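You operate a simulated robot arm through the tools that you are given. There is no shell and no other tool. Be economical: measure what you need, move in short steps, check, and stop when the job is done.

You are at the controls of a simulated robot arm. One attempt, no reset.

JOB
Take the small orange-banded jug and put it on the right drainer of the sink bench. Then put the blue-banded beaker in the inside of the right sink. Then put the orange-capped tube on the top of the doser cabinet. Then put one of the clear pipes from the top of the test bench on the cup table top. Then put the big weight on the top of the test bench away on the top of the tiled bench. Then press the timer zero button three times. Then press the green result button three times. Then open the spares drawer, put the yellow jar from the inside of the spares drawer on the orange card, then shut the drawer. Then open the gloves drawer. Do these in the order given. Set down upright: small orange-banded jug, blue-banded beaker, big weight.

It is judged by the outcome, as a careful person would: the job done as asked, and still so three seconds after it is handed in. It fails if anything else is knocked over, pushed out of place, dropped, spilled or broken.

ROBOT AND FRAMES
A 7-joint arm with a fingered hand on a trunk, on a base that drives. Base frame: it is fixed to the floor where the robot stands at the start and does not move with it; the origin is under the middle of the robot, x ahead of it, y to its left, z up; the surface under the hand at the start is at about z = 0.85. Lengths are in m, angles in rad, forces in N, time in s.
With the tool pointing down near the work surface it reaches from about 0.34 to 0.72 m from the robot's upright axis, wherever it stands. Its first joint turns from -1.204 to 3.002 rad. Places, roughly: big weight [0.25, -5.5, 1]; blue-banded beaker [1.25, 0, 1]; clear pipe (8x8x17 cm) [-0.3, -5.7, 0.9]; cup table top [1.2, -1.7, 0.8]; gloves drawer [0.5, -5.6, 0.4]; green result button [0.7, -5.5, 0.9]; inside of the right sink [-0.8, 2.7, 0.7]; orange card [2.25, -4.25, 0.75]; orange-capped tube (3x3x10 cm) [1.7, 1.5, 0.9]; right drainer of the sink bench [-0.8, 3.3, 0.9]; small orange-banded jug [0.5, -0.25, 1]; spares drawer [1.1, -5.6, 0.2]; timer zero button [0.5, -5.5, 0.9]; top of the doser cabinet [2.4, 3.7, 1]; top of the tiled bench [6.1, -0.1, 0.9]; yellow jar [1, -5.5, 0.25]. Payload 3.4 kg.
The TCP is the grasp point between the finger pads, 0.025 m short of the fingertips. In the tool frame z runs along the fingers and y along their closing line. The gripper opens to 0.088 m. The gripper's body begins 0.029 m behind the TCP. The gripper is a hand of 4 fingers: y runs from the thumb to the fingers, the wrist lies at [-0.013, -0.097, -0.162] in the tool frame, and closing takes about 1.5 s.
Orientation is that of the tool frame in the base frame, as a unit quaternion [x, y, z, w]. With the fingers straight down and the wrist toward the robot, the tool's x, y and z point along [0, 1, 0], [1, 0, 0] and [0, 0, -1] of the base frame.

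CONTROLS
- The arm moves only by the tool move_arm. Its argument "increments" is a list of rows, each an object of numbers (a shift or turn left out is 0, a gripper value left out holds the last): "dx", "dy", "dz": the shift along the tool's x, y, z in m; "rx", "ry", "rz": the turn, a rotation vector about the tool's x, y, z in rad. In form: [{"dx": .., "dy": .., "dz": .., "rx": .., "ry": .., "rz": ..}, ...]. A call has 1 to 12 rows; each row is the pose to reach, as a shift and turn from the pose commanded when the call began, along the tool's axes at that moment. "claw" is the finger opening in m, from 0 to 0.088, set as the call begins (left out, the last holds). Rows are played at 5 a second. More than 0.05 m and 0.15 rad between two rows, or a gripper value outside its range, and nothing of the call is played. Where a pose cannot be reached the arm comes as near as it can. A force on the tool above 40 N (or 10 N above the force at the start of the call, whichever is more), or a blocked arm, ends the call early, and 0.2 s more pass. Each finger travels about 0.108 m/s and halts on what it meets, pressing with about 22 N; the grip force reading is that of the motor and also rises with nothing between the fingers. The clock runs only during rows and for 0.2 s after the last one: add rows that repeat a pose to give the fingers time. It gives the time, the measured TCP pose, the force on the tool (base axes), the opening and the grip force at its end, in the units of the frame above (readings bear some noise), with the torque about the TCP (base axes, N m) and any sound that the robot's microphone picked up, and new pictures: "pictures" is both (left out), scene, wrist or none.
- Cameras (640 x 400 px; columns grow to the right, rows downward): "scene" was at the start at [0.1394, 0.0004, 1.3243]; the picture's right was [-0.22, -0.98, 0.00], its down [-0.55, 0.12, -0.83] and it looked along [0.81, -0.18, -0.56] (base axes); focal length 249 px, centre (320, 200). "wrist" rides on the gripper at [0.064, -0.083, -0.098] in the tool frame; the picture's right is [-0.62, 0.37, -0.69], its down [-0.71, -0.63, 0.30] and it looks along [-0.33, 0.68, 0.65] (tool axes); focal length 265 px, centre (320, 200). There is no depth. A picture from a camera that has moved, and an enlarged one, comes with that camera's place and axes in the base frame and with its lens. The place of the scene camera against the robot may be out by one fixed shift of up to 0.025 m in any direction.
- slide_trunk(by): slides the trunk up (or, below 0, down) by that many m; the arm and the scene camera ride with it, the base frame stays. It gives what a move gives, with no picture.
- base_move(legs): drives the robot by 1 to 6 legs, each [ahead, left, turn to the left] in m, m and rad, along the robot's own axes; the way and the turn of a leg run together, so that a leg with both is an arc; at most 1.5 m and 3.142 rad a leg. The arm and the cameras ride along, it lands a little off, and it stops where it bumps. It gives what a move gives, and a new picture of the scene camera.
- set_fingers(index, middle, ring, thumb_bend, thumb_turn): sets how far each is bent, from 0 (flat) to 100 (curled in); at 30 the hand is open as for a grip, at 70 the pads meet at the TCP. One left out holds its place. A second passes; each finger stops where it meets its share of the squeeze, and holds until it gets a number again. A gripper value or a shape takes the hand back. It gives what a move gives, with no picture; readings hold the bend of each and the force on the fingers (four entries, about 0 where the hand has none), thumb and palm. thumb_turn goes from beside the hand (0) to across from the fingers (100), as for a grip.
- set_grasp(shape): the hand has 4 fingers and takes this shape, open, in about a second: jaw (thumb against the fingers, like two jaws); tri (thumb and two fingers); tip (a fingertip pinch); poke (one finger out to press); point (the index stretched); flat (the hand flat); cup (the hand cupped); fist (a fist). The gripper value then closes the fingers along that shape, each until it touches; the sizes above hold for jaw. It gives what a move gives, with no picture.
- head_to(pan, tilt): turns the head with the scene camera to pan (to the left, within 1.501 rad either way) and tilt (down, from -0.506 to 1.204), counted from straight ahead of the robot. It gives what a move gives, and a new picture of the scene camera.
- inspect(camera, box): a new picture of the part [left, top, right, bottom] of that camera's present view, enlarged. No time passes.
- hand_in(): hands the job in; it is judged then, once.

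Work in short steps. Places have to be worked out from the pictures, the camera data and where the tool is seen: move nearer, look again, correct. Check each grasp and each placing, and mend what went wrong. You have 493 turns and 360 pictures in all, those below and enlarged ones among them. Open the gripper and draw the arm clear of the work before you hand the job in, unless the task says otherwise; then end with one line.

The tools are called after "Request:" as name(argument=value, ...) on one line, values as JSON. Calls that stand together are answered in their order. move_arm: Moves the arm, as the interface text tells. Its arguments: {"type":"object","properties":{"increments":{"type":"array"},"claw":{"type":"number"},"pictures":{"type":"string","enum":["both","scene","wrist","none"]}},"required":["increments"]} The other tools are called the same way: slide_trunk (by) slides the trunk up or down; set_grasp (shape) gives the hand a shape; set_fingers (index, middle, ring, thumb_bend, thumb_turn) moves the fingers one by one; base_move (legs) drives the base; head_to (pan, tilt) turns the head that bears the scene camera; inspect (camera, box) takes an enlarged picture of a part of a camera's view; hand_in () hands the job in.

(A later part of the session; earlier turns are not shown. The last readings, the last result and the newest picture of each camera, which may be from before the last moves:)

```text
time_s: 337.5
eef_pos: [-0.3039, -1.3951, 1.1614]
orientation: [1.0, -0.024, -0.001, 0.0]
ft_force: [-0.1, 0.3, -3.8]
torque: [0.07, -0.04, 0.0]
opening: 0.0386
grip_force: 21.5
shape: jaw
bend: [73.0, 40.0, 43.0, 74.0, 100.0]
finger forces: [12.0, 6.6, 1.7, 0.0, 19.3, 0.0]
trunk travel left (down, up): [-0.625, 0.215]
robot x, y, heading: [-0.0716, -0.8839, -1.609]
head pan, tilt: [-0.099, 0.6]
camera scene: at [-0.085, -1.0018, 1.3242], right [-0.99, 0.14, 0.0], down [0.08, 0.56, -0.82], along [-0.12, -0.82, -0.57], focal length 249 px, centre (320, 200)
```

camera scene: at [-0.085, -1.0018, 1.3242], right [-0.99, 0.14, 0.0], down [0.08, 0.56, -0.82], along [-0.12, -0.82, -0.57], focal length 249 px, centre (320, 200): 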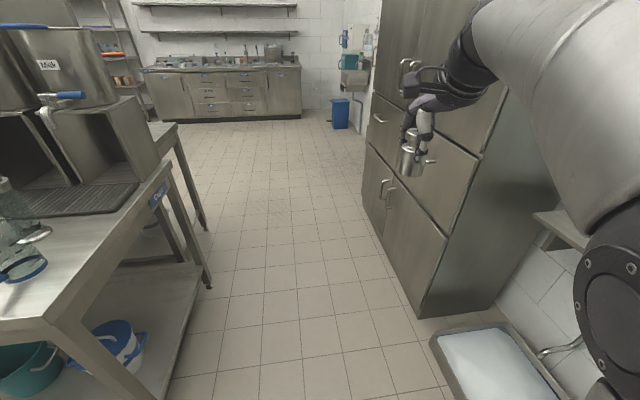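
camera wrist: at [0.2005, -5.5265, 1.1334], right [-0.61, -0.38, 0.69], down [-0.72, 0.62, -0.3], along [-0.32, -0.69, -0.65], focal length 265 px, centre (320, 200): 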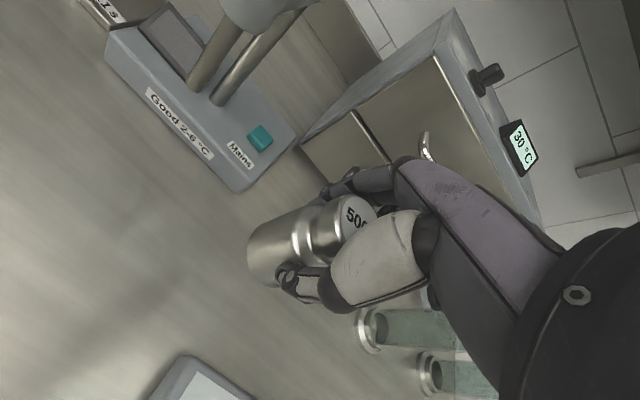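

Now turn left to face +x and look along the corridor.

Request:
base_move(legs=[[0, 0, 1.609], [0, 0.05, 0]])

Request:
head_to(pan=0.0, tilt=0.2)

```text
time_s: 342.3
eef_pos: [0.4451, -1.0458, 1.1609]
orientation: [0.712, 0.702, -0.001, 0.0]
ft_force: [0.0, 0.7, -5.5]
torque: [0.01, 0.01, 0.01]
opening: 0.0386
grip_force: 22.0
shape: jaw
bend: [73.0, 40.0, 43.0, 74.0, 100.0]
finger forces: [11.6, 6.3, 1.7, 0.0, 18.3, 0.0]
trunk travel left (down, up): [-0.625, 0.215]
robot x, y, heading: [-0.0732, -0.8323, -0.005]
head pan, tilt: [-0.099, 0.6]
camera scene: at [0.0689, -0.8229, 1.3241], right [-0.11, -0.99, 0.0], down [-0.56, 0.06, -0.82], along [0.82, -0.09, -0.57], focal length 249 px, centre (320, 200)
```

scene: 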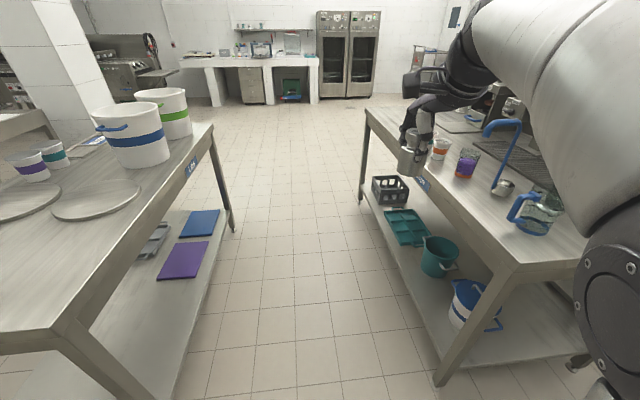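

```text
time_s: 343.1
eef_pos: [0.4449, -1.0479, 1.1601]
orientation: [0.712, 0.702, -0.001, 0.0]
ft_force: [0.5, 0.0, -5.1]
torque: [0.02, 0.03, 0.0]
opening: 0.0386
grip_force: 21.9
shape: jaw
bend: [73.0, 40.0, 43.0, 74.0, 100.0]
finger forces: [11.6, 6.3, 1.7, 0.0, 18.2, 0.0]
trunk travel left (down, up): [-0.625, 0.215]
robot x, y, heading: [-0.072, -0.831, -0.012]
head pan, tilt: [0.0, 0.201]
camera scene: at [0.0742, -0.8156, 1.3608], right [-0.01, -1.0, 0.0], down [-0.2, 0.0, -0.98], along [0.98, -0.01, -0.2], focal length 249 px, centre (320, 200)
```

scene: 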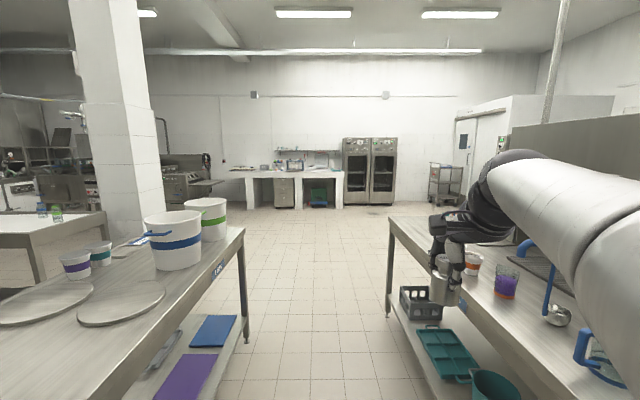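

Corridor is clear. I keep slightly left in it for arm clearance and drive east.

Request:
base_move(legs=[[0, 0.06, 0.01], [1.5, 0, 0], [1.5, 0, 0], [1.2, 0.1, 0]])

Request:
head_to(pan=0.1, tilt=0.3)

```text
time_s: 364.4
eef_pos: [4.7597, -0.5695, 1.1607]
orientation: [0.673, 0.74, 0.0, 0.001]
ft_force: [0.8, 0.1, -5.1]
torque: [0.04, 0.08, 0.03]
opening: 0.0384
grip_force: 21.6
shape: jaw
bend: [73.0, 40.0, 43.0, 74.0, 100.0]
finger forces: [11.5, 6.4, 1.8, 0.0, 18.2, 0.0]
trunk travel left (down, up): [-0.625, 0.215]
robot x, y, heading: [4.2248, -0.4128, 0.099]
head pan, tilt: [0.0, 0.201]
camera scene: at [4.3692, -0.379, 1.3609], right [0.1, -0.99, 0.0], down [-0.2, -0.02, -0.98], along [0.97, 0.1, -0.2], focal length 249 px, centre (320, 200)
```

scene: 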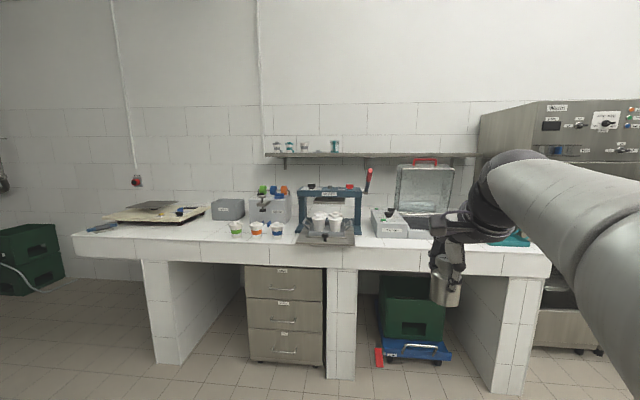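

```text
time_s: 365.0
eef_pos: [4.7603, -0.5691, 1.161]
orientation: [0.674, 0.739, 0.0, 0.0]
ft_force: [0.7, 1.2, -3.5]
torque: [0.05, 0.07, 0.01]
opening: 0.0388
grip_force: 22.4
shape: jaw
bend: [73.0, 40.0, 43.0, 74.0, 100.0]
finger forces: [11.5, 6.4, 1.8, 0.0, 18.1, 0.0]
trunk travel left (down, up): [-0.625, 0.215]
robot x, y, heading: [4.2239, -0.4103, 0.097]
head pan, tilt: [0.099, 0.3]
camera scene: at [4.3677, -0.3699, 1.3517], right [0.2, -0.98, 0.0], down [-0.29, -0.06, -0.96], along [0.94, 0.19, -0.3], focal length 249 px, centre (320, 200)
```

scene: 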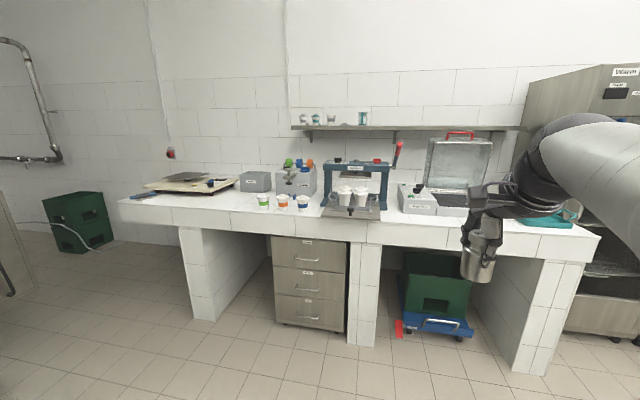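

Tiled bench front edge is x≈5.5, z≈0.9; a free spot lies near (5.64, 0.43) left of the cups. I straighten up and drive there.

Request:
base_move(legs=[[0, 0, -0.098], [0.5, 1.03, 0]])

Request:
head_to(pan=-0.15, tilt=0.45)

```text
time_s: 371.4
eef_pos: [5.2345, 0.4216, 1.1612]
orientation: [0.704, 0.71, 0.0, 0.0]
ft_force: [0.1, -0.6, -4.1]
torque: [0.01, 0.06, 0.01]
opening: 0.0387
grip_force: 22.0
shape: jaw
bend: [73.0, 40.0, 43.0, 74.0, 100.0]
finger forces: [11.4, 6.4, 1.8, 0.0, 18.2, 0.0]
trunk travel left (down, up): [-0.625, 0.215]
robot x, y, heading: [4.7129, 0.6293, 0.017]
head pan, tilt: [0.099, 0.3]
camera scene: at [4.8583, 0.6558, 1.3516], right [0.11, -0.99, 0.0], down [-0.29, -0.03, -0.96], along [0.95, 0.11, -0.3], focal length 249 px, centre (320, 200)
```

scene: 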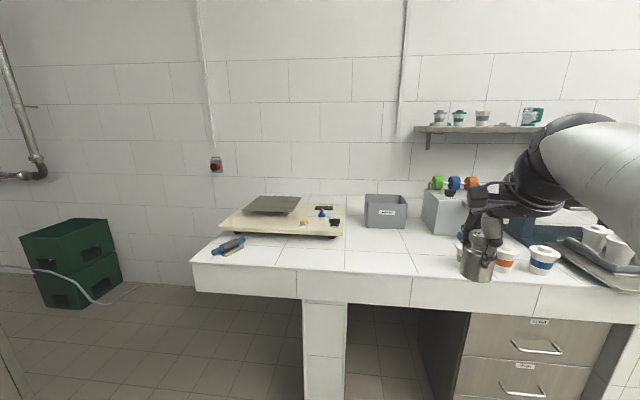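

```text
time_s: 372.2
eef_pos: [5.2338, 0.4209, 1.1618]
orientation: [0.704, 0.71, 0.0, 0.0]
ft_force: [1.1, -0.2, -4.9]
torque: [-0.03, 0.02, 0.01]
opening: 0.0388
grip_force: 21.9
shape: jaw
bend: [73.0, 40.0, 43.0, 74.0, 100.0]
finger forces: [11.4, 6.5, 1.8, 0.1, 18.2, 0.0]
trunk travel left (down, up): [-0.625, 0.215]
robot x, y, heading: [4.707, 0.6245, 0.011]
head pan, tilt: [-0.15, 0.45]
camera scene: at [4.8565, 0.6326, 1.3377], right [-0.14, -0.99, 0.0], down [-0.43, 0.06, -0.9], along [0.89, -0.12, -0.44], focal length 249 px, centre (320, 200)
```

scene: 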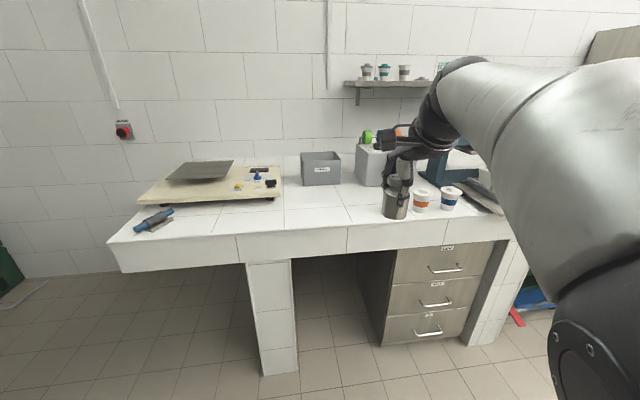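

I go forward 0.36 m and a bit left, then reach to (5.68, 0.5).

Request:
base_move(legs=[[0.36, 0.08, -0.01]])

Request:
move_arm(increments=[{"dy": 0.04}, {"dy": 0.08}, {"dy": 0.09, "dz": 0.04}, {"dy": 0.09, "dz": 0.08}])

```text
time_s: 374.5
eef_pos: [5.5946, 0.5053, 1.1615]
orientation: [0.707, 0.707, -0.001, 0.0]
ft_force: [-0.4, 0.1, -4.8]
torque: [0.02, 0.05, 0.0]
opening: 0.0388
grip_force: 21.9
shape: jaw
bend: [73.0, 40.0, 43.0, 74.0, 100.0]
finger forces: [11.6, 6.5, 1.8, 0.2, 18.2, 0.0]
trunk travel left (down, up): [-0.625, 0.215]
robot x, y, heading: [5.0753, 0.712, 0.003]
head pan, tilt: [-0.15, 0.45]
camera scene: at [5.2176, 0.7169, 1.3376], right [-0.14, -0.99, 0.0], down [-0.43, 0.06, -0.9], along [0.89, -0.13, -0.44], focal length 249 px, centre (320, 200)
```

scene: 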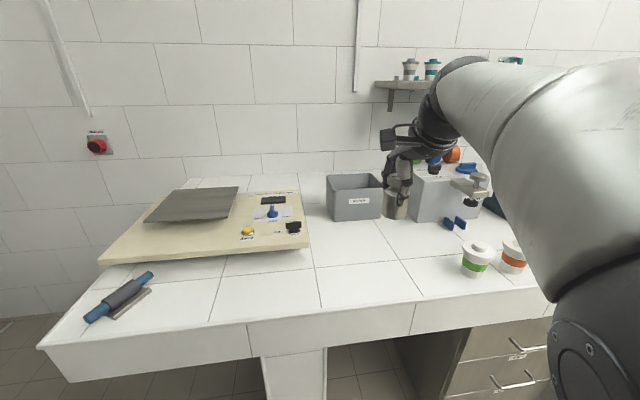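

```text
time_s: 375.5
eef_pos: [5.6847, 0.5034, 1.0845]
orientation: [0.707, 0.708, -0.001, 0.001]
ft_force: [-0.1, 0.3, -5.0]
torque: [0.02, 0.01, -0.02]
opening: 0.0388
grip_force: 22.1
shape: jaw
bend: [73.0, 40.0, 43.0, 75.0, 100.0]
finger forces: [11.4, 6.6, 2.1, 0.1, 18.3, 0.1]
trunk travel left (down, up): [-0.625, 0.215]
robot x, y, heading: [5.0724, 0.7106, 0.009]
head pan, tilt: [-0.15, 0.45]
camera scene: at [5.2177, 0.7164, 1.3376], right [-0.14, -0.99, 0.0], down [-0.43, 0.06, -0.9], along [0.89, -0.13, -0.44], focal length 249 px, centre (320, 200)
camera wrist: at [5.6008, 0.5691, 1.1836], right [0.37, -0.62, 0.69], down [-0.63, -0.72, -0.3], along [0.68, -0.32, -0.65], focal length 265 px, centre (320, 200)
```

scene: 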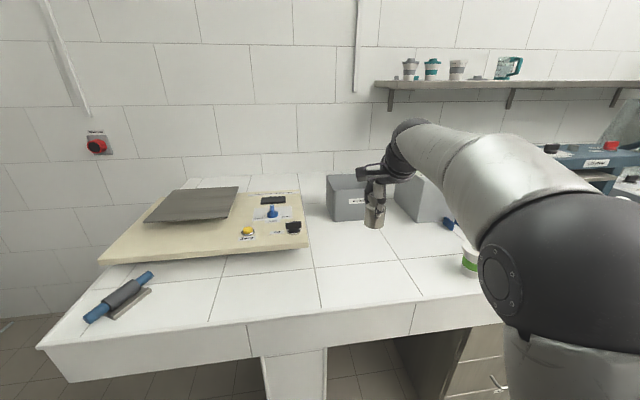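
wrist: 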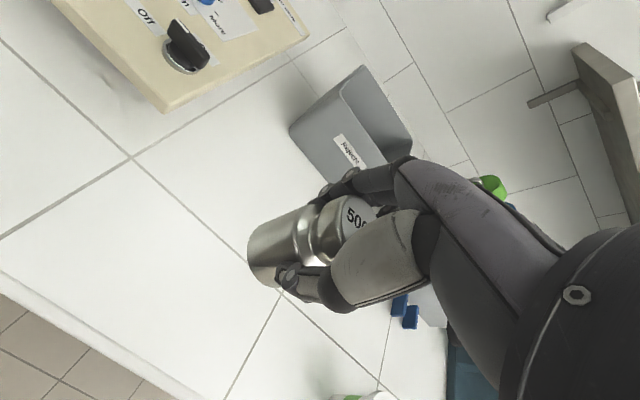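

Spot is clear, cups well to the side. Lower.

Request:
move_arm(increments=[{"dz": 0.03}, {"dz": 0.06}, {"dz": 0.08}, {"dz": 0.09}])

```text
time_s: 376.5
eef_pos: [5.6821, 0.5035, 0.9919]
orientation: [0.707, 0.708, -0.001, 0.001]
ft_force: [0.3, -0.9, -5.7]
torque: [0.04, 0.04, -0.01]
opening: 0.0385
grip_force: 21.9
shape: jaw
bend: [73.0, 40.0, 43.0, 75.0, 100.0]
finger forces: [11.4, 6.6, 2.1, 0.0, 18.1, 0.0]
trunk travel left (down, up): [-0.625, 0.215]
robot x, y, heading: [5.0679, 0.7116, 0.01]
head pan, tilt: [-0.15, 0.45]
camera scene: at [5.2173, 0.7167, 1.3377], right [-0.14, -0.99, 0.0], down [-0.43, 0.06, -0.9], along [0.89, -0.13, -0.44], focal length 249 px, centre (320, 200)
camera wrist: at [5.5988, 0.5694, 1.0919], right [0.37, -0.62, 0.69], down [-0.63, -0.72, -0.3], along [0.68, -0.32, -0.65], focal length 265 px, centre (320, 200)
```

scene: 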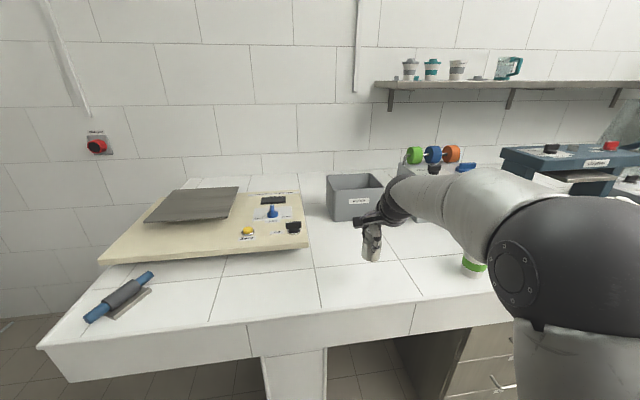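
wrist: 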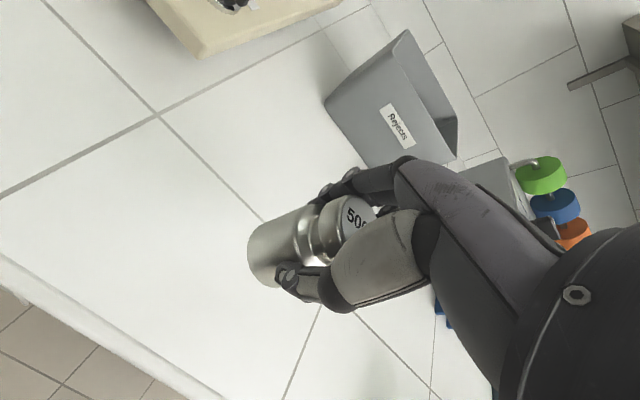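

Request:
move_arm(increments=[{"dz": 0.01}, {"dz": 0.02}, {"dz": 0.027}, {"dz": 0.033}], pictures="none")

```text
time_s: 377.5
eef_pos: [5.6831, 0.5049, 0.958]
orientation: [0.706, 0.708, -0.001, -0.001]
ft_force: [-0.3, 0.3, -4.1]
torque: [0.05, 0.02, 0.0]
opening: 0.0384
grip_force: 21.6
shape: jaw
bend: [73.0, 40.0, 43.0, 75.0, 100.0]
finger forces: [11.3, 6.7, 2.2, 0.0, 18.2, 0.0]
trunk travel left (down, up): [-0.625, 0.215]
robot x, y, heading: [5.0719, 0.708, 0.008]
head pan, tilt: [-0.15, 0.45]
```

Request:
move_arm(increments=[{"dz": 0.005}, {"dz": 0.01}, {"dz": 0.015}], pictures="wrist")

```text
time_s: 378.3
eef_pos: [5.6833, 0.5043, 0.9431]
orientation: [0.706, 0.708, -0.001, 0.0]
ft_force: [0.9, 0.8, -4.5]
torque: [0.08, 0.08, 0.02]
opening: 0.0383
grip_force: 22.2
shape: jaw
bend: [73.0, 40.0, 43.0, 75.0, 100.0]
finger forces: [11.2, 6.6, 2.1, 0.1, 18.2, 0.0]
trunk travel left (down, up): [-0.625, 0.215]
robot x, y, heading: [5.0692, 0.7087, 0.012]
head pan, tilt: [-0.15, 0.45]
camera wrist: at [5.6003, 0.569, 1.0423], right [0.37, -0.62, 0.69], down [-0.63, -0.72, -0.3], along [0.68, -0.32, -0.65], focal length 265 px, centre (320, 200)
```

wrist: 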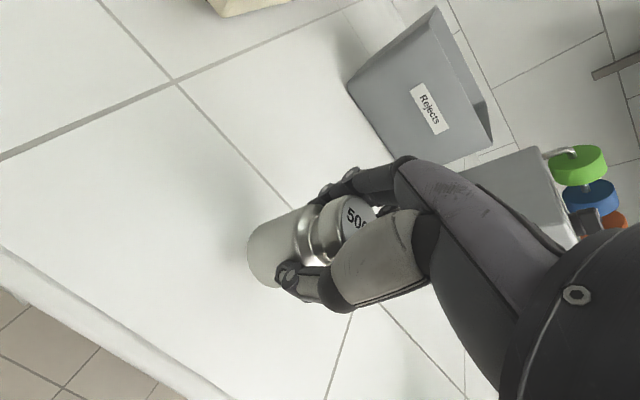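

No contact yet; the top is lower than guessed. Continue in small steps.

Request:
move_arm(increments=[{"dz": 0.006}, {"dz": 0.012}, {"dz": 0.018}, {"dz": 0.022}], pictures="scene")

```text
time_s: 379.3
eef_pos: [5.6829, 0.5023, 0.9214]
orientation: [0.706, 0.708, -0.002, 0.001]
ft_force: [-0.2, -0.6, -5.2]
torque: [0.04, 0.03, 0.02]
opening: 0.0386
grip_force: 22.2
shape: jaw
bend: [73.0, 40.0, 43.0, 75.0, 100.0]
finger forces: [11.2, 6.6, 2.2, 0.0, 18.2, 0.0]
trunk travel left (down, up): [-0.625, 0.215]
robot x, y, heading: [5.0733, 0.7068, 0.003]
head pan, tilt: [-0.15, 0.45]
camera scene: at [5.2173, 0.7167, 1.3377], right [-0.14, -0.99, 0.0], down [-0.43, 0.06, -0.9], along [0.89, -0.13, -0.44], focal length 249 px, centre (320, 200)
```

scene: 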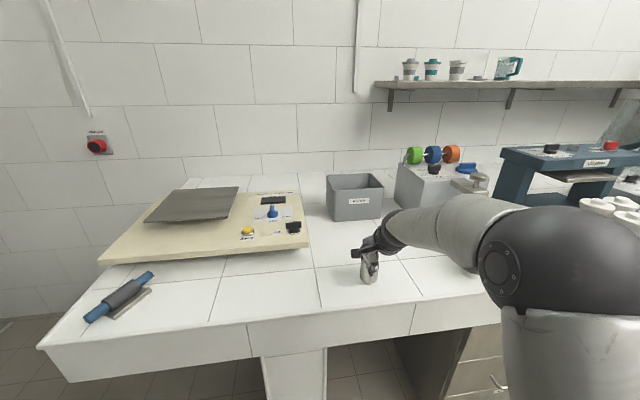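

Request:
move_arm(increments=[{"dz": 0.005}, {"dz": 0.01}, {"dz": 0.014}], pictures="none")

```text
time_s: 380.1
eef_pos: [5.6831, 0.5033, 0.9129]
orientation: [0.707, 0.708, 0.004, 0.005]
ft_force: [2.3, -2.3, 19.4]
torque: [-0.1, -0.22, -0.05]
opening: 0.0392
grip_force: 22.1
shape: jaw
bend: [73.0, 39.0, 42.0, 75.0, 100.0]
finger forces: [12.7, 8.0, 3.5, 0.0, 20.8, 0.0]
trunk travel left (down, up): [-0.625, 0.215]
robot x, y, heading: [5.072, 0.7101, 0.004]
head pan, tilt: [-0.15, 0.45]
```

Contact at TCP 0.913. Ease, open, and lift.

Request:
move_arm(increments=[{"dz": -0.004}, {"dz": -0.006}], pictures="none")

Request:
move_arm(increments=[{"dz": 0}, {"dz": 0}, {"dz": 0}, {"dz": 0}, {"dz": 0}], claw=0.088, pictures="none")

Request:
move_arm(increments=[{"dz": -0.03}, {"dz": -0.07}, {"dz": -0.12}, {"dz": -0.17}])

```text
time_s: 380.7
eef_pos: [5.6824, 0.5039, 0.9129]
orientation: [0.706, 0.708, -0.001, 0.001]
ft_force: [4.4, -2.7, 7.5]
torque: [-0.09, -0.33, -0.05]
opening: 0.0393
grip_force: 21.7
shape: jaw
bend: [73.0, 39.0, 42.0, 76.0, 100.0]
finger forces: [12.9, 8.2, 3.8, 0.0, 18.6, 0.1]
trunk travel left (down, up): [-0.625, 0.215]
robot x, y, heading: [5.0739, 0.7094, 0.009]
head pan, tilt: [-0.15, 0.45]
```

```text
time_s: 381.9
eef_pos: [5.6821, 0.5047, 0.9147]
orientation: [0.707, 0.707, -0.001, 0.0]
ft_force: [0.1, 0.4, -0.3]
torque: [0.01, 0.02, 0.02]
opening: 0.0877
grip_force: 0.1
shape: jaw
bend: [30.0, 30.0, 30.0, 30.0, 98.0]
finger forces: [0.1, 0.1, 0.1, 0.0, 0.0, 0.0]
trunk travel left (down, up): [-0.625, 0.215]
robot x, y, heading: [5.0722, 0.7087, 0.006]
head pan, tilt: [-0.15, 0.45]
```

```text
time_s: 382.9
eef_pos: [5.6838, 0.5027, 1.0831]
orientation: [0.706, 0.708, -0.001, 0.001]
ft_force: [0.7, -0.4, -0.3]
torque: [0.01, 0.01, -0.02]
opening: 0.0875
grip_force: 0.1
shape: jaw
bend: [30.0, 30.0, 30.0, 30.0, 98.0]
finger forces: [0.1, 0.0, 0.0, 0.1, 0.0, 0.0]
trunk travel left (down, up): [-0.625, 0.215]
robot x, y, heading: [5.0724, 0.7064, 0.005]
head pan, tilt: [-0.15, 0.45]
camera scene: at [5.2159, 0.7171, 1.3378], right [-0.14, -0.99, 0.0], down [-0.43, 0.06, -0.9], along [0.89, -0.13, -0.43], focal length 249 px, centre (320, 200)
camera wrist: at [5.6003, 0.5674, 1.1829], right [0.37, -0.62, 0.69], down [-0.63, -0.72, -0.3], along [0.68, -0.32, -0.65], focal length 265 px, centre (320, 200)
```

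scene: 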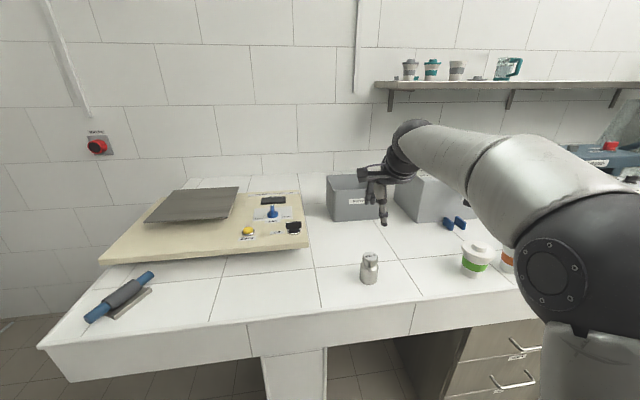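
wrist: 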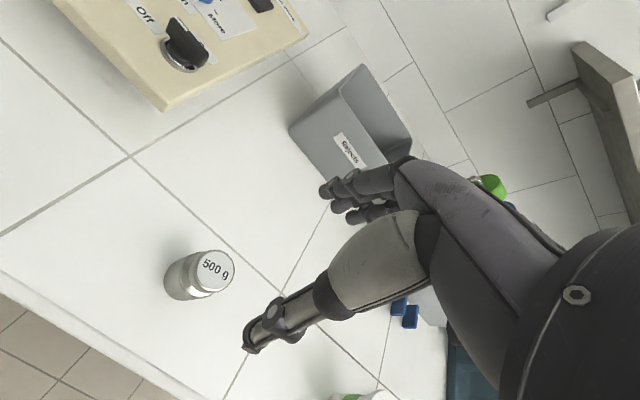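

The big weight stands upright on the tiled bench. I retract and reverse along the known corridor.

Request:
move_arm(increments=[{"dz": -0.04}, {"dz": -0.08, "dy": -0.03}, {"dz": -0.09, "dy": -0.07}, {"dz": -0.09, "dy": -0.12}], pictures="none")

Request:
base_move(legs=[[-0.7, 0, 0], [0, -1.49, 0], [-1.4, 0, 0]])

```text
time_s: 383.9
eef_pos: [5.5763, 0.5101, 1.1566]
orientation: [0.707, 0.706, -0.031, -0.026]
ft_force: [0.8, 0.7, -0.1]
torque: [-0.02, 0.04, -0.01]
opening: 0.0878
grip_force: 0.0
shape: jaw
bend: [30.0, 30.0, 30.0, 30.0, 98.0]
finger forces: [0.0, 0.1, 0.0, 0.0, 0.0, 0.0]
out of reach, approached as far as the arm can: row 4
trunk travel left (down, up): [-0.625, 0.215]
robot x, y, heading: [5.0705, 0.7133, 0.003]
head pan, tilt: [-0.15, 0.45]
```

```text
time_s: 401.6
eef_pos: [3.4456, -1.0089, 1.1575]
orientation: [0.707, 0.706, -0.028, -0.028]
ft_force: [0.0, -0.8, -0.6]
torque: [0.01, 0.0, 0.01]
opening: 0.0881
grip_force: 0.0
shape: jaw
bend: [30.0, 30.0, 30.0, 30.0, 98.0]
finger forces: [0.1, 0.1, 0.0, 0.0, 0.0, 0.0]
trunk travel left (down, up): [-0.625, 0.215]
robot x, y, heading: [2.9422, -0.801, 0.006]
head pan, tilt: [-0.15, 0.45]
camera scene: at [3.0866, -0.7963, 1.3378], right [-0.14, -0.99, 0.0], down [-0.43, 0.06, -0.9], along [0.89, -0.13, -0.44], focal length 249 px, centre (320, 200)
```

scene: 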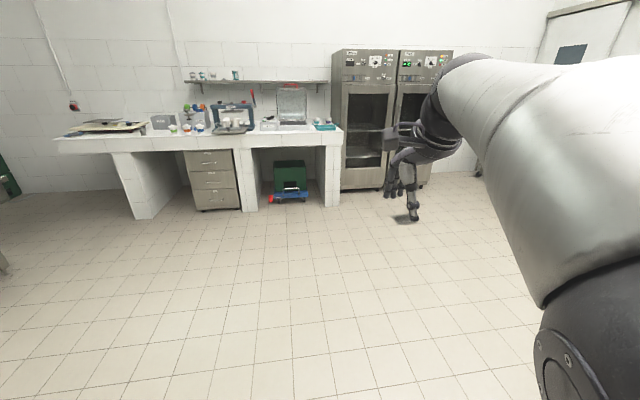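

Request:
base_move(legs=[[-1.5, 0.02, 0]])

```text
refused: leg 1 is longer than a leg can be; nothing moved
```

Request:
base_move(legs=[[-1.45, 0.02, 0]])

```text
time_s: 408.9
eef_pos: [1.9642, -1.0043, 1.1563]
orientation: [0.7, 0.713, -0.029, -0.027]
ft_force: [0.1, 0.3, -0.4]
torque: [-0.03, -0.01, 0.02]
opening: 0.0875
grip_force: 0.0
shape: jaw
bend: [30.0, 30.0, 30.0, 30.0, 98.0]
finger forces: [0.1, 0.1, 0.0, 0.1, 0.0, 0.1]
trunk travel left (down, up): [-0.625, 0.215]
robot x, y, heading: [1.4529, -0.8117, 0.025]
head pan, tilt: [-0.15, 0.45]
camera scene: at [1.6009, -0.7998, 1.3378], right [-0.12, -0.99, 0.0], down [-0.43, 0.05, -0.9], along [0.89, -0.11, -0.44], focal length 249 px, centre (320, 200)
```

scene: 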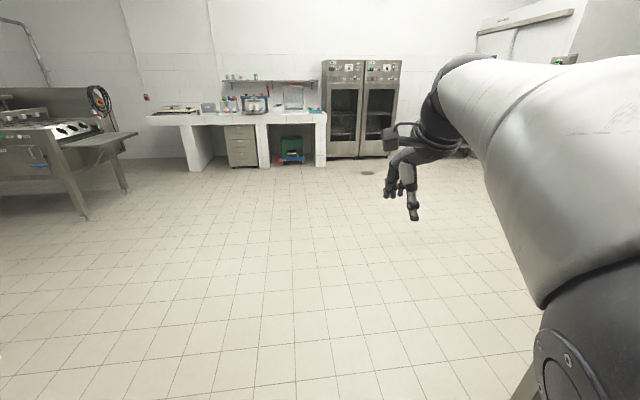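

Request:
base_move(legs=[[-1.45, 0.02, -0.02], [0, 0, -1.571], [1.45, 0, 0], [1.45, 0, 0]])

```text
time_s: 433.6
eef_pos: [-0.583, -4.1124, 1.1572]
orientation: [0.996, -0.078, 0.003, -0.04]
ft_force: [-1.3, -0.2, 0.7]
torque: [0.0, 0.02, -0.02]
opening: 0.0879
grip_force: 0.1
shape: jaw
bend: [30.0, 30.0, 30.0, 30.0, 98.0]
finger forces: [0.0, 0.0, 0.1, 0.0, 0.0, 0.1]
trunk travel left (down, up): [-0.625, 0.215]
robot x, y, heading: [-0.2996, -3.6501, -1.723]
head pan, tilt: [-0.15, 0.45]
camera scene: at [-0.3339, -3.7638, 1.3378], right [-0.96, 0.29, 0.0], down [0.13, 0.42, -0.9], along [-0.26, -0.86, -0.44], focal length 249 px, centre (320, 200)
```

scene: 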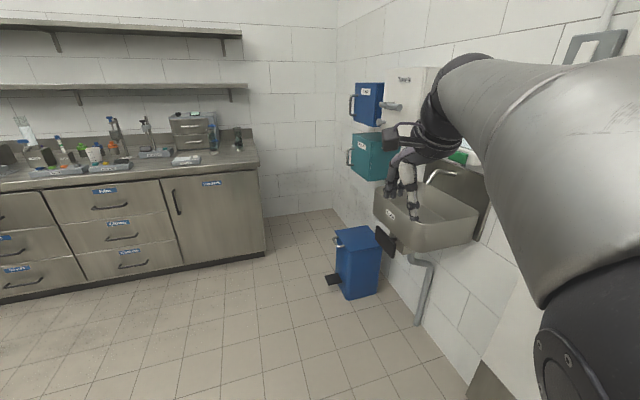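

I correct the heading and move to in front of the flow timer.

Request:
base_move(legs=[[0, 0, 0.152], [0, 0.96, 0], [1.2, 0, 0]])

Request:
head_to(pan=0.05, tilt=0.7)

```text
time_s: 444.9
eef_pos: [0.4437, -5.3325, 1.1567]
orientation: [0.999, -0.007, -0.001, -0.04]
ft_force: [0.5, 0.4, 0.5]
torque: [0.02, -0.01, 0.02]
opening: 0.0877
grip_force: 0.1
shape: jaw
bend: [30.0, 30.0, 30.0, 30.0, 98.0]
finger forces: [0.1, 0.1, 0.0, 0.0, 0.0, 0.0]
trunk travel left (down, up): [-0.625, 0.215]
robot x, y, heading: [0.6562, -4.831, -1.575]
head pan, tilt: [-0.15, 0.45]
camera scene: at [0.6432, -4.9521, 1.3378], right [-0.99, 0.15, 0.0], down [0.07, 0.43, -0.9], along [-0.14, -0.89, -0.44], focal length 249 px, centre (320, 200)
```

scene: 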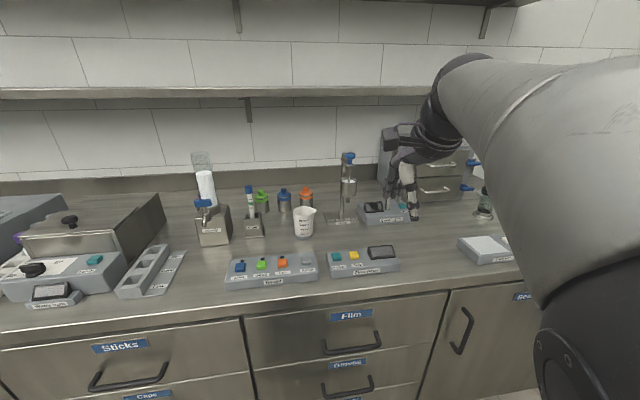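

```text
time_s: 445.7
eef_pos: [0.444, -5.3317, 1.1576]
orientation: [0.999, -0.006, -0.002, -0.039]
ft_force: [0.3, 0.2, 1.0]
torque: [0.0, 0.04, -0.05]
opening: 0.0878
grip_force: 0.0
shape: jaw
bend: [30.0, 30.0, 30.0, 30.0, 98.0]
finger forces: [0.0, 0.0, 0.0, 0.0, 0.0, 0.1]
trunk travel left (down, up): [-0.625, 0.215]
robot x, y, heading: [0.6529, -4.8335, -1.573]
head pan, tilt: [0.051, 0.7]
camera scene: at [0.6592, -4.9517, 1.3323], right [-1.0, -0.02, 0.0], down [-0.01, 0.49, -0.87], along [0.02, -0.87, -0.49], focal length 249 px, centre (320, 200)
```

scene: 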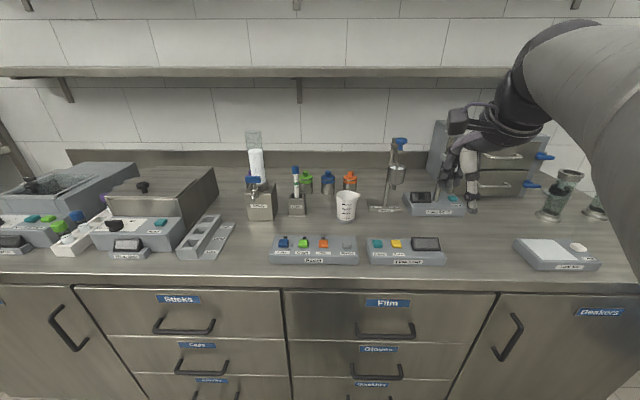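

Request:
inspect(camera="scene", box=[260, 215, 460, 275])

Request:
set_grasp(shape="poke")

Request:
move_arm(increments=[{"rx": 0.079, "ry": 0.0, "rz": 0.0}, {"rx": 0.079, "ry": 0.0, "rz": 0.0}])

```text
3.20 times, centred on (360, 245) of scene
camera zoom: at [0.6592, -4.9517, 1.3323], right [-1.0, -0.02, 0.0], down [-0.01, 0.49, -0.87], along [0.02, -0.87, -0.49], focal length 796 px, centre (192, 56)
```

zoom: 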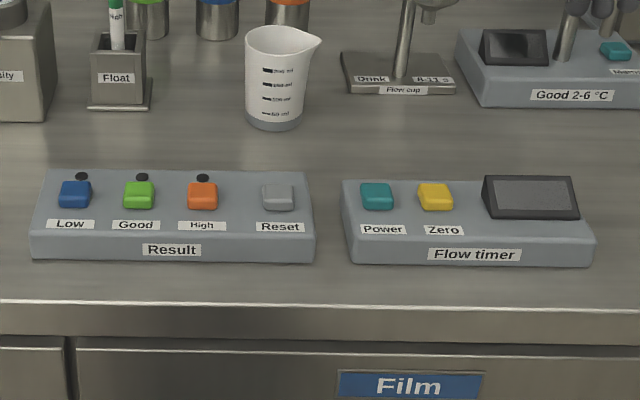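

```text
time_s: 446.6
eef_pos: [0.4449, -5.3325, 1.1576]
orientation: [0.999, -0.006, -0.002, -0.04]
ft_force: [0.2, -0.6, 0.3]
torque: [0.0, 0.01, 0.01]
opening: 0.0001
grip_force: 0.0
shape: poke
bend: [70.0, 70.0, 99.0, 100.0, 100.0]
finger forces: [0.0, 0.1, 0.0, 0.0, 0.0, 0.0]
trunk travel left (down, up): [-0.625, 0.215]
robot x, y, heading: [0.6541, -4.8343, -1.573]
head pan, tilt: [0.051, 0.7]
```

```text
time_s: 447.2
eef_pos: [0.4444, -5.3307, 1.1561]
orientation: [0.997, -0.006, 0.0, -0.079]
ft_force: [-0.2, 0.2, -0.1]
torque: [0.01, -0.01, 0.01]
opening: 0.0
grip_force: 0.1
shape: poke
bend: [70.0, 70.0, 99.0, 100.0, 100.0]
finger forces: [0.0, 0.0, 0.0, 0.0, 0.1, 0.0]
trunk travel left (down, up): [-0.625, 0.215]
robot x, y, heading: [0.6578, -4.8324, -1.576]
head pan, tilt: [0.051, 0.7]
camera scene: at [0.6616, -4.9454, 1.3157], right [-1.0, -0.05, 0.0], down [-0.03, 0.64, -0.77], along [0.04, -0.76, -0.64], focal length 249 px, centre (320, 200)
camera wrist: at [0.5089, -5.2641, 1.2674], right [-0.63, -0.47, 0.63], down [-0.71, 0.68, -0.2], along [-0.33, -0.57, -0.75], focal length 265 px, centre (320, 200)
```

scene: 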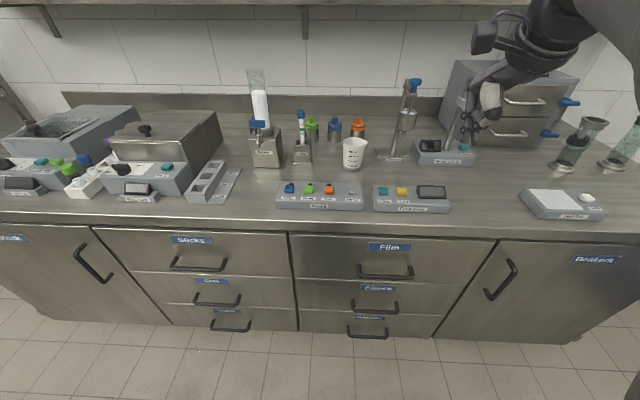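
wrist: 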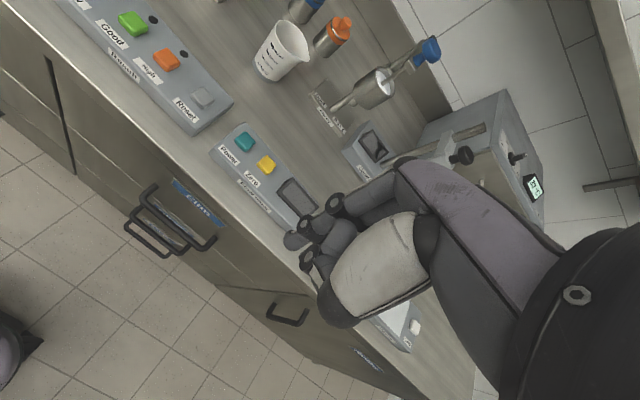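

I turned the wrong way; now level the tool properly and look at the poking finger.

Request:
move_arm(increments=[{"rx": -0.1}, {"rx": -0.158, "rz": 0.0}], pictures="wrist")

Request:
inspect(camera="wrist", box=[230, 160, 430, 320])

```text
time_s: 448.0
eef_pos: [0.4176, -5.3329, 1.1376]
orientation: [0.998, -0.018, 0.057, -0.013]
ft_force: [0.1, -0.1, -0.4]
torque: [0.01, 0.04, -0.03]
opening: 0.0
grip_force: 0.1
shape: poke
bend: [70.0, 70.0, 99.0, 100.0, 100.0]
finger forces: [0.1, 0.0, 0.0, 0.0, 0.0, 0.1]
trunk travel left (down, up): [-0.625, 0.215]
robot x, y, heading: [0.6551, -4.8319, -1.575]
head pan, tilt: [0.051, 0.7]
stopped in row 2: the arm was blocked; the commanded pose is now the measured one
camera wrist: at [0.4728, -5.2539, 1.2455], right [-0.71, -0.36, 0.61], down [-0.65, 0.66, -0.37], along [-0.27, -0.66, -0.7], focal length 265 px, centre (320, 200)
```

wrist: 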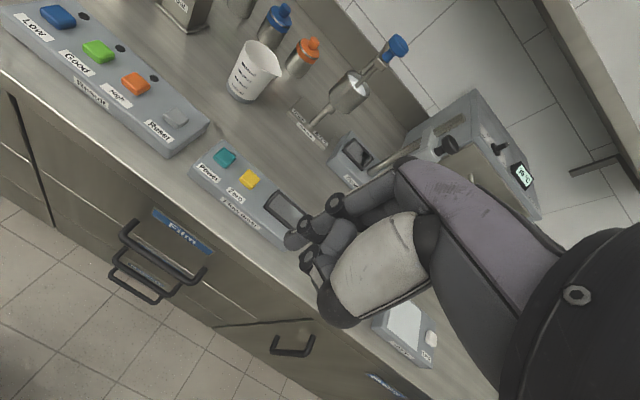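

```text
2.50 times, centred on (330, 240) of wrist
camera zoom: at [0.4728, -5.2539, 1.2455], right [-0.71, -0.36, 0.61], down [-0.65, 0.66, -0.37], along [-0.27, -0.66, -0.7], focal length 664 px, centre (295, 100)
```

zoom: 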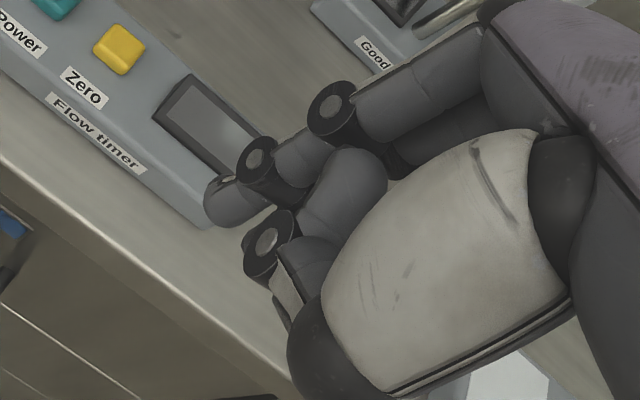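

The arm is at its inner limit up here. I move forward and down a little, level the tool there, and curl the middle finger so only the index points.

Request:
set_fingers(index=70, middle=100, ring=100, thumb_bend=100)

Request:
move_arm(increments=[{"dy": 0.03, "dz": 0.02}, {"dy": 0.06, "dz": 0.04}, {"dy": 0.09, "dz": 0.06, "rx": -0.013, "ry": -0.057, "rz": -0.018}, {"dy": 0.1, "dz": 0.06, "rx": -0.026, "ry": -0.114, "rz": -0.036}], pictures="wrist")

```text
time_s: 449.0
eef_pos: [0.4167, -5.3336, 1.1374]
orientation: [0.998, -0.018, 0.057, -0.012]
ft_force: [-0.2, 0.0, -1.0]
torque: [-0.01, 0.02, -0.01]
opening: 0.0165
grip_force: 0.1
shape: fingers
bend: [36.0, 100.0, 100.0, 100.0, 100.0]
finger forces: [0.0, 0.0, 0.0, 0.0, 0.0, 0.0]
trunk travel left (down, up): [-0.625, 0.215]
robot x, y, heading: [0.6524, -4.8328, -1.576]
head pan, tilt: [0.051, 0.7]
```

```text
time_s: 450.0
eef_pos: [0.4209, -5.4319, 1.0772]
orientation: [1.0, 0.0, -0.001, 0.001]
ft_force: [0.4, 0.2, -1.3]
torque: [0.0, 0.01, 0.01]
opening: 0.0161
grip_force: 0.1
shape: fingers
bend: [36.0, 100.0, 100.0, 99.0, 100.0]
finger forces: [0.1, 0.0, 0.0, 0.0, 0.1, 0.1]
trunk travel left (down, up): [-0.625, 0.215]
robot x, y, heading: [0.6543, -4.8297, -1.572]
head pan, tilt: [0.051, 0.7]
camera wrist: at [0.4854, -5.3471, 1.1756], right [-0.62, -0.37, 0.7], down [-0.72, 0.63, -0.3], along [-0.33, -0.69, -0.65], focal length 265 px, centre (320, 200)
```

wrist: 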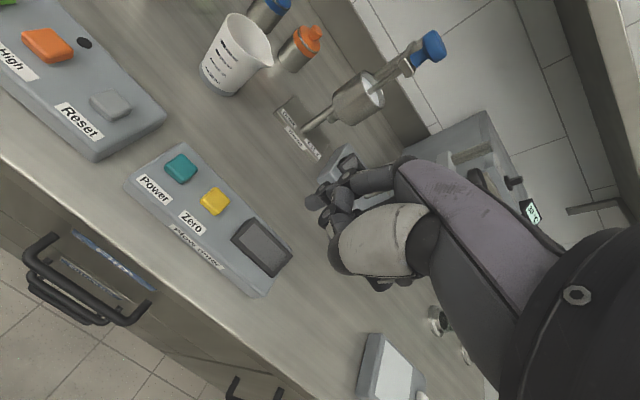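

I return to the preset poke shape, whose fingertip I located at the tool point (0.007, 0, 0.025).

Request:
set_grasp(shape="poke")

Request:
inspect(camera="wrist", box=[120, 140, 440, 340])

Request:
inspect(camera="scene", box=[360, 60, 540, 240])

```text
time_s: 450.9
eef_pos: [0.4216, -5.4318, 1.0766]
orientation: [1.0, 0.0, 0.0, 0.001]
ft_force: [0.0, 0.4, 0.1]
torque: [-0.01, 0.01, 0.01]
opening: 0.0001
grip_force: 0.0
shape: poke
bend: [70.0, 70.0, 99.0, 100.0, 100.0]
finger forces: [0.1, 0.0, 0.1, 0.1, 0.1, 0.0]
trunk travel left (down, up): [-0.625, 0.215]
robot x, y, heading: [0.6539, -4.8254, -1.574]
head pan, tilt: [0.051, 0.7]
```

```text
2.00 times, centred on (280, 240) of wrist
camera zoom: at [0.485, -5.347, 1.1757], right [-0.62, -0.37, 0.7], down [-0.72, 0.63, -0.3], along [-0.33, -0.69, -0.65], focal length 531 px, centre (400, 120)
```

zoom: 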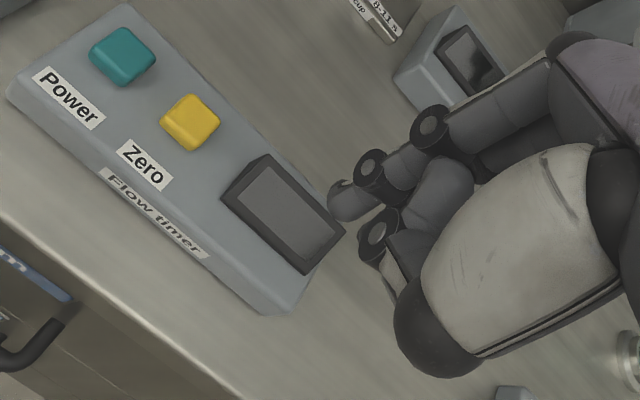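

```text
2.22 times, centred on (450, 150) of scene
camera zoom: at [0.6612, -4.9459, 1.3156], right [-1.0, -0.05, 0.0], down [-0.03, 0.64, -0.76], along [0.04, -0.76, -0.64], focal length 552 px, centre (31, 311)
```

zoom: 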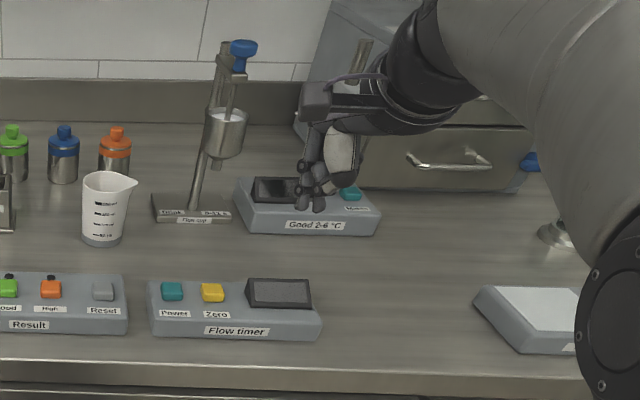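

Zero button is at about (0.457, -5.523, 0.87). I bring the base 6 cm closer, then hover the fingertip over the button.

Request:
base_move(legs=[[0.06, 0, 0]])

Request:
move_arm(increments=[{"dx": 0.015, "dy": 0.02, "dz": 0.03}, {"dx": 0.026, "dy": 0.03, "dz": 0.07}, {"dx": 0.028, "dy": 0.031, "dz": 0.11}])

```text
time_s: 451.8
eef_pos: [0.4188, -5.4919, 1.0749]
orientation: [1.0, -0.001, -0.002, 0.001]
ft_force: [-0.1, 0.6, -1.0]
torque: [0.0, 0.02, -0.01]
opening: 0.0
grip_force: 0.0
shape: poke
bend: [70.0, 70.0, 99.0, 100.0, 100.0]
finger forces: [0.0, 0.0, 0.0, 0.0, 0.0, 0.1]
trunk travel left (down, up): [-0.625, 0.215]
robot x, y, heading: [0.654, -4.8921, -1.574]
head pan, tilt: [0.051, 0.7]
camera scene: at [0.6608, -5.0072, 1.3154], right [-1.0, -0.05, 0.0], down [-0.03, 0.64, -0.76], along [0.04, -0.76, -0.65], focal length 249 px, centre (320, 200)
```

scene: 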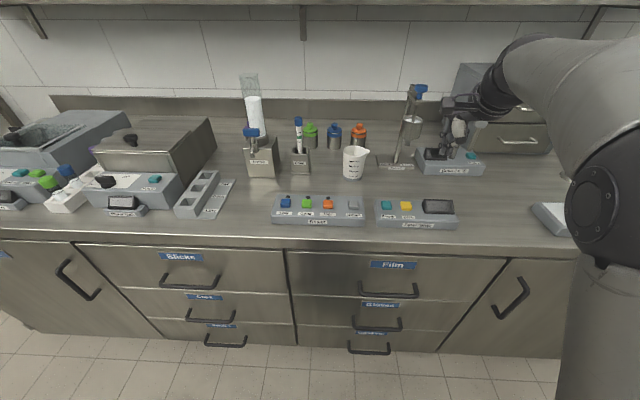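

```text
time_s: 452.6
eef_pos: [0.4468, -5.5215, 0.9667]
orientation: [1.0, 0.0, -0.003, 0.001]
ft_force: [0.2, -0.4, 0.0]
torque: [-0.03, -0.02, -0.03]
opening: 0.0003
grip_force: 0.0
shape: poke
bend: [70.0, 70.0, 99.0, 100.0, 100.0]
finger forces: [0.0, 0.0, 0.0, 0.1, 0.0, 0.0]
trunk travel left (down, up): [-0.625, 0.215]
robot x, y, heading: [0.6506, -4.8899, -1.579]
head pan, tilt: [0.051, 0.7]
camera scene: at [0.6603, -5.0064, 1.3156], right [-1.0, -0.05, 0.0], down [-0.03, 0.64, -0.76], along [0.04, -0.76, -0.64], focal length 249 px, centre (320, 200)
camera wrist: at [0.5112, -5.4363, 1.0653], right [-0.62, -0.37, 0.7], down [-0.72, 0.63, -0.3], along [-0.33, -0.69, -0.65], focal length 265 px, centre (320, 200)
```

scene: 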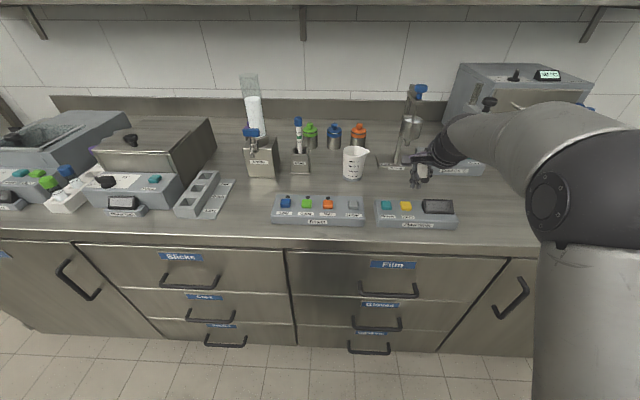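
wrist: 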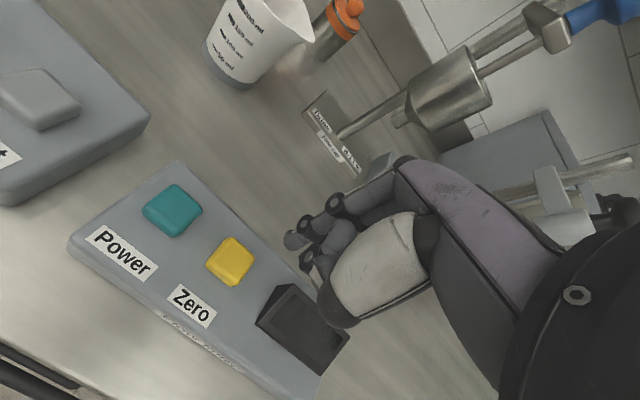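

Aligned within millimetres. I lower the fingertip to about 1–2 cm over the button and check.

Request:
move_arm(increments=[{"dx": 0.003, "dy": -0.004, "dz": 0.02}, {"dx": 0.003, "dy": -0.004, "dz": 0.035}], pictures="wrist")

Request:
inspect(camera="scene", box=[360, 140, 480, 240])

```text
time_s: 453.2
eef_pos: [0.4499, -5.518, 0.9301]
orientation: [1.0, 0.0, -0.001, 0.001]
ft_force: [-0.6, -0.1, 0.3]
torque: [0.02, 0.01, 0.0]
opening: 0.0
grip_force: 0.0
shape: poke
bend: [70.0, 70.0, 99.0, 100.0, 100.0]
finger forces: [0.1, 0.0, 0.1, 0.1, 0.1, 0.0]
trunk travel left (down, up): [-0.625, 0.215]
robot x, y, heading: [0.6566, -4.8909, -1.575]
head pan, tilt: [0.051, 0.7]
camera wrist: at [0.5148, -5.433, 1.0299], right [-0.62, -0.37, 0.69], down [-0.71, 0.63, -0.3], along [-0.33, -0.69, -0.65], focal length 265 px, centre (320, 200)
```

wrist: 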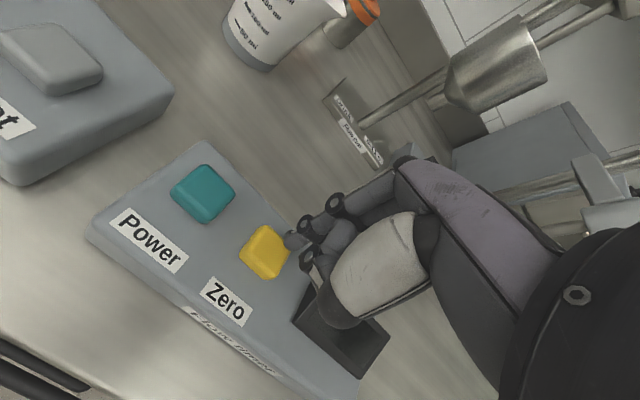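

```text
4.00 times, centred on (420, 190) of scene
camera zoom: at [0.6606, -5.0059, 1.3156], right [-1.0, -0.05, 0.0], down [-0.03, 0.64, -0.76], along [0.04, -0.76, -0.64], focal length 994 px, centre (-80, 240)
```

zoom: 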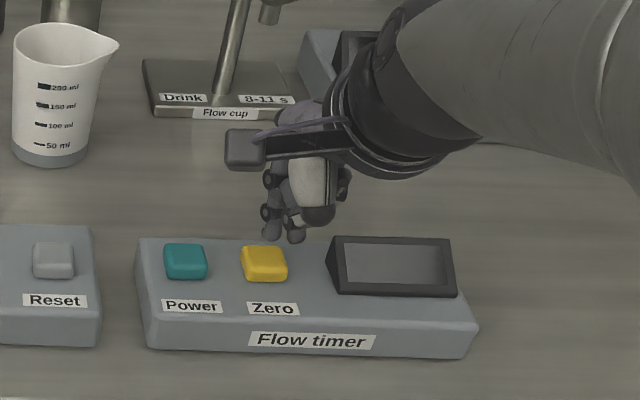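

Fingertip is 2.5 cm above the button centre (button top z≈0.88). I press once: slowly down to just past contact, then back up, listening for a click.

Request:
move_arm(increments=[{"dx": 0.004, "dz": 0.015}, {"dx": 0.004, "dz": 0.022}, {"dx": 0.004, "dz": 0.027}], pictures="wrist")

```text
time_s: 454.0
eef_pos: [0.4541, -5.5171, 0.9121]
orientation: [1.0, -0.001, -0.003, 0.012]
ft_force: [-6.4, -5.9, 32.7]
torque: [-0.18, 0.28, 0.02]
opening: 0.0
grip_force: 0.1
shape: poke
bend: [70.0, 70.0, 99.0, 100.0, 100.0]
finger forces: [11.6, 21.3, 0.0, 0.0, 0.0, 0.0]
trunk travel left (down, up): [-0.625, 0.215]
robot x, y, heading: [0.6563, -4.8916, -1.572]
head pan, tilt: [0.051, 0.7]
heard: click
camera wrist: at [0.5192, -5.4311, 1.0095], right [-0.62, -0.35, 0.7], down [-0.71, 0.63, -0.31], along [-0.33, -0.7, -0.64], focal length 265 px, centre (320, 200)
```

wrist: 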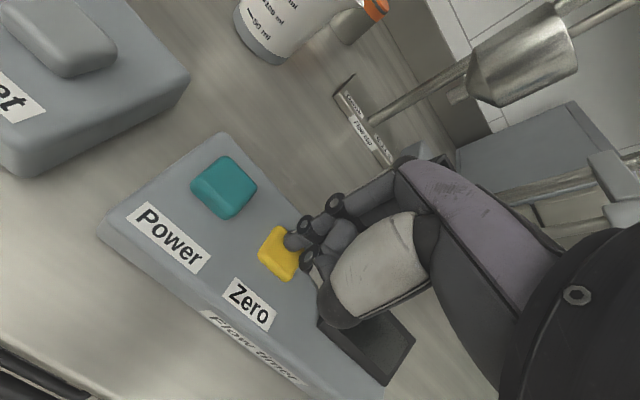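

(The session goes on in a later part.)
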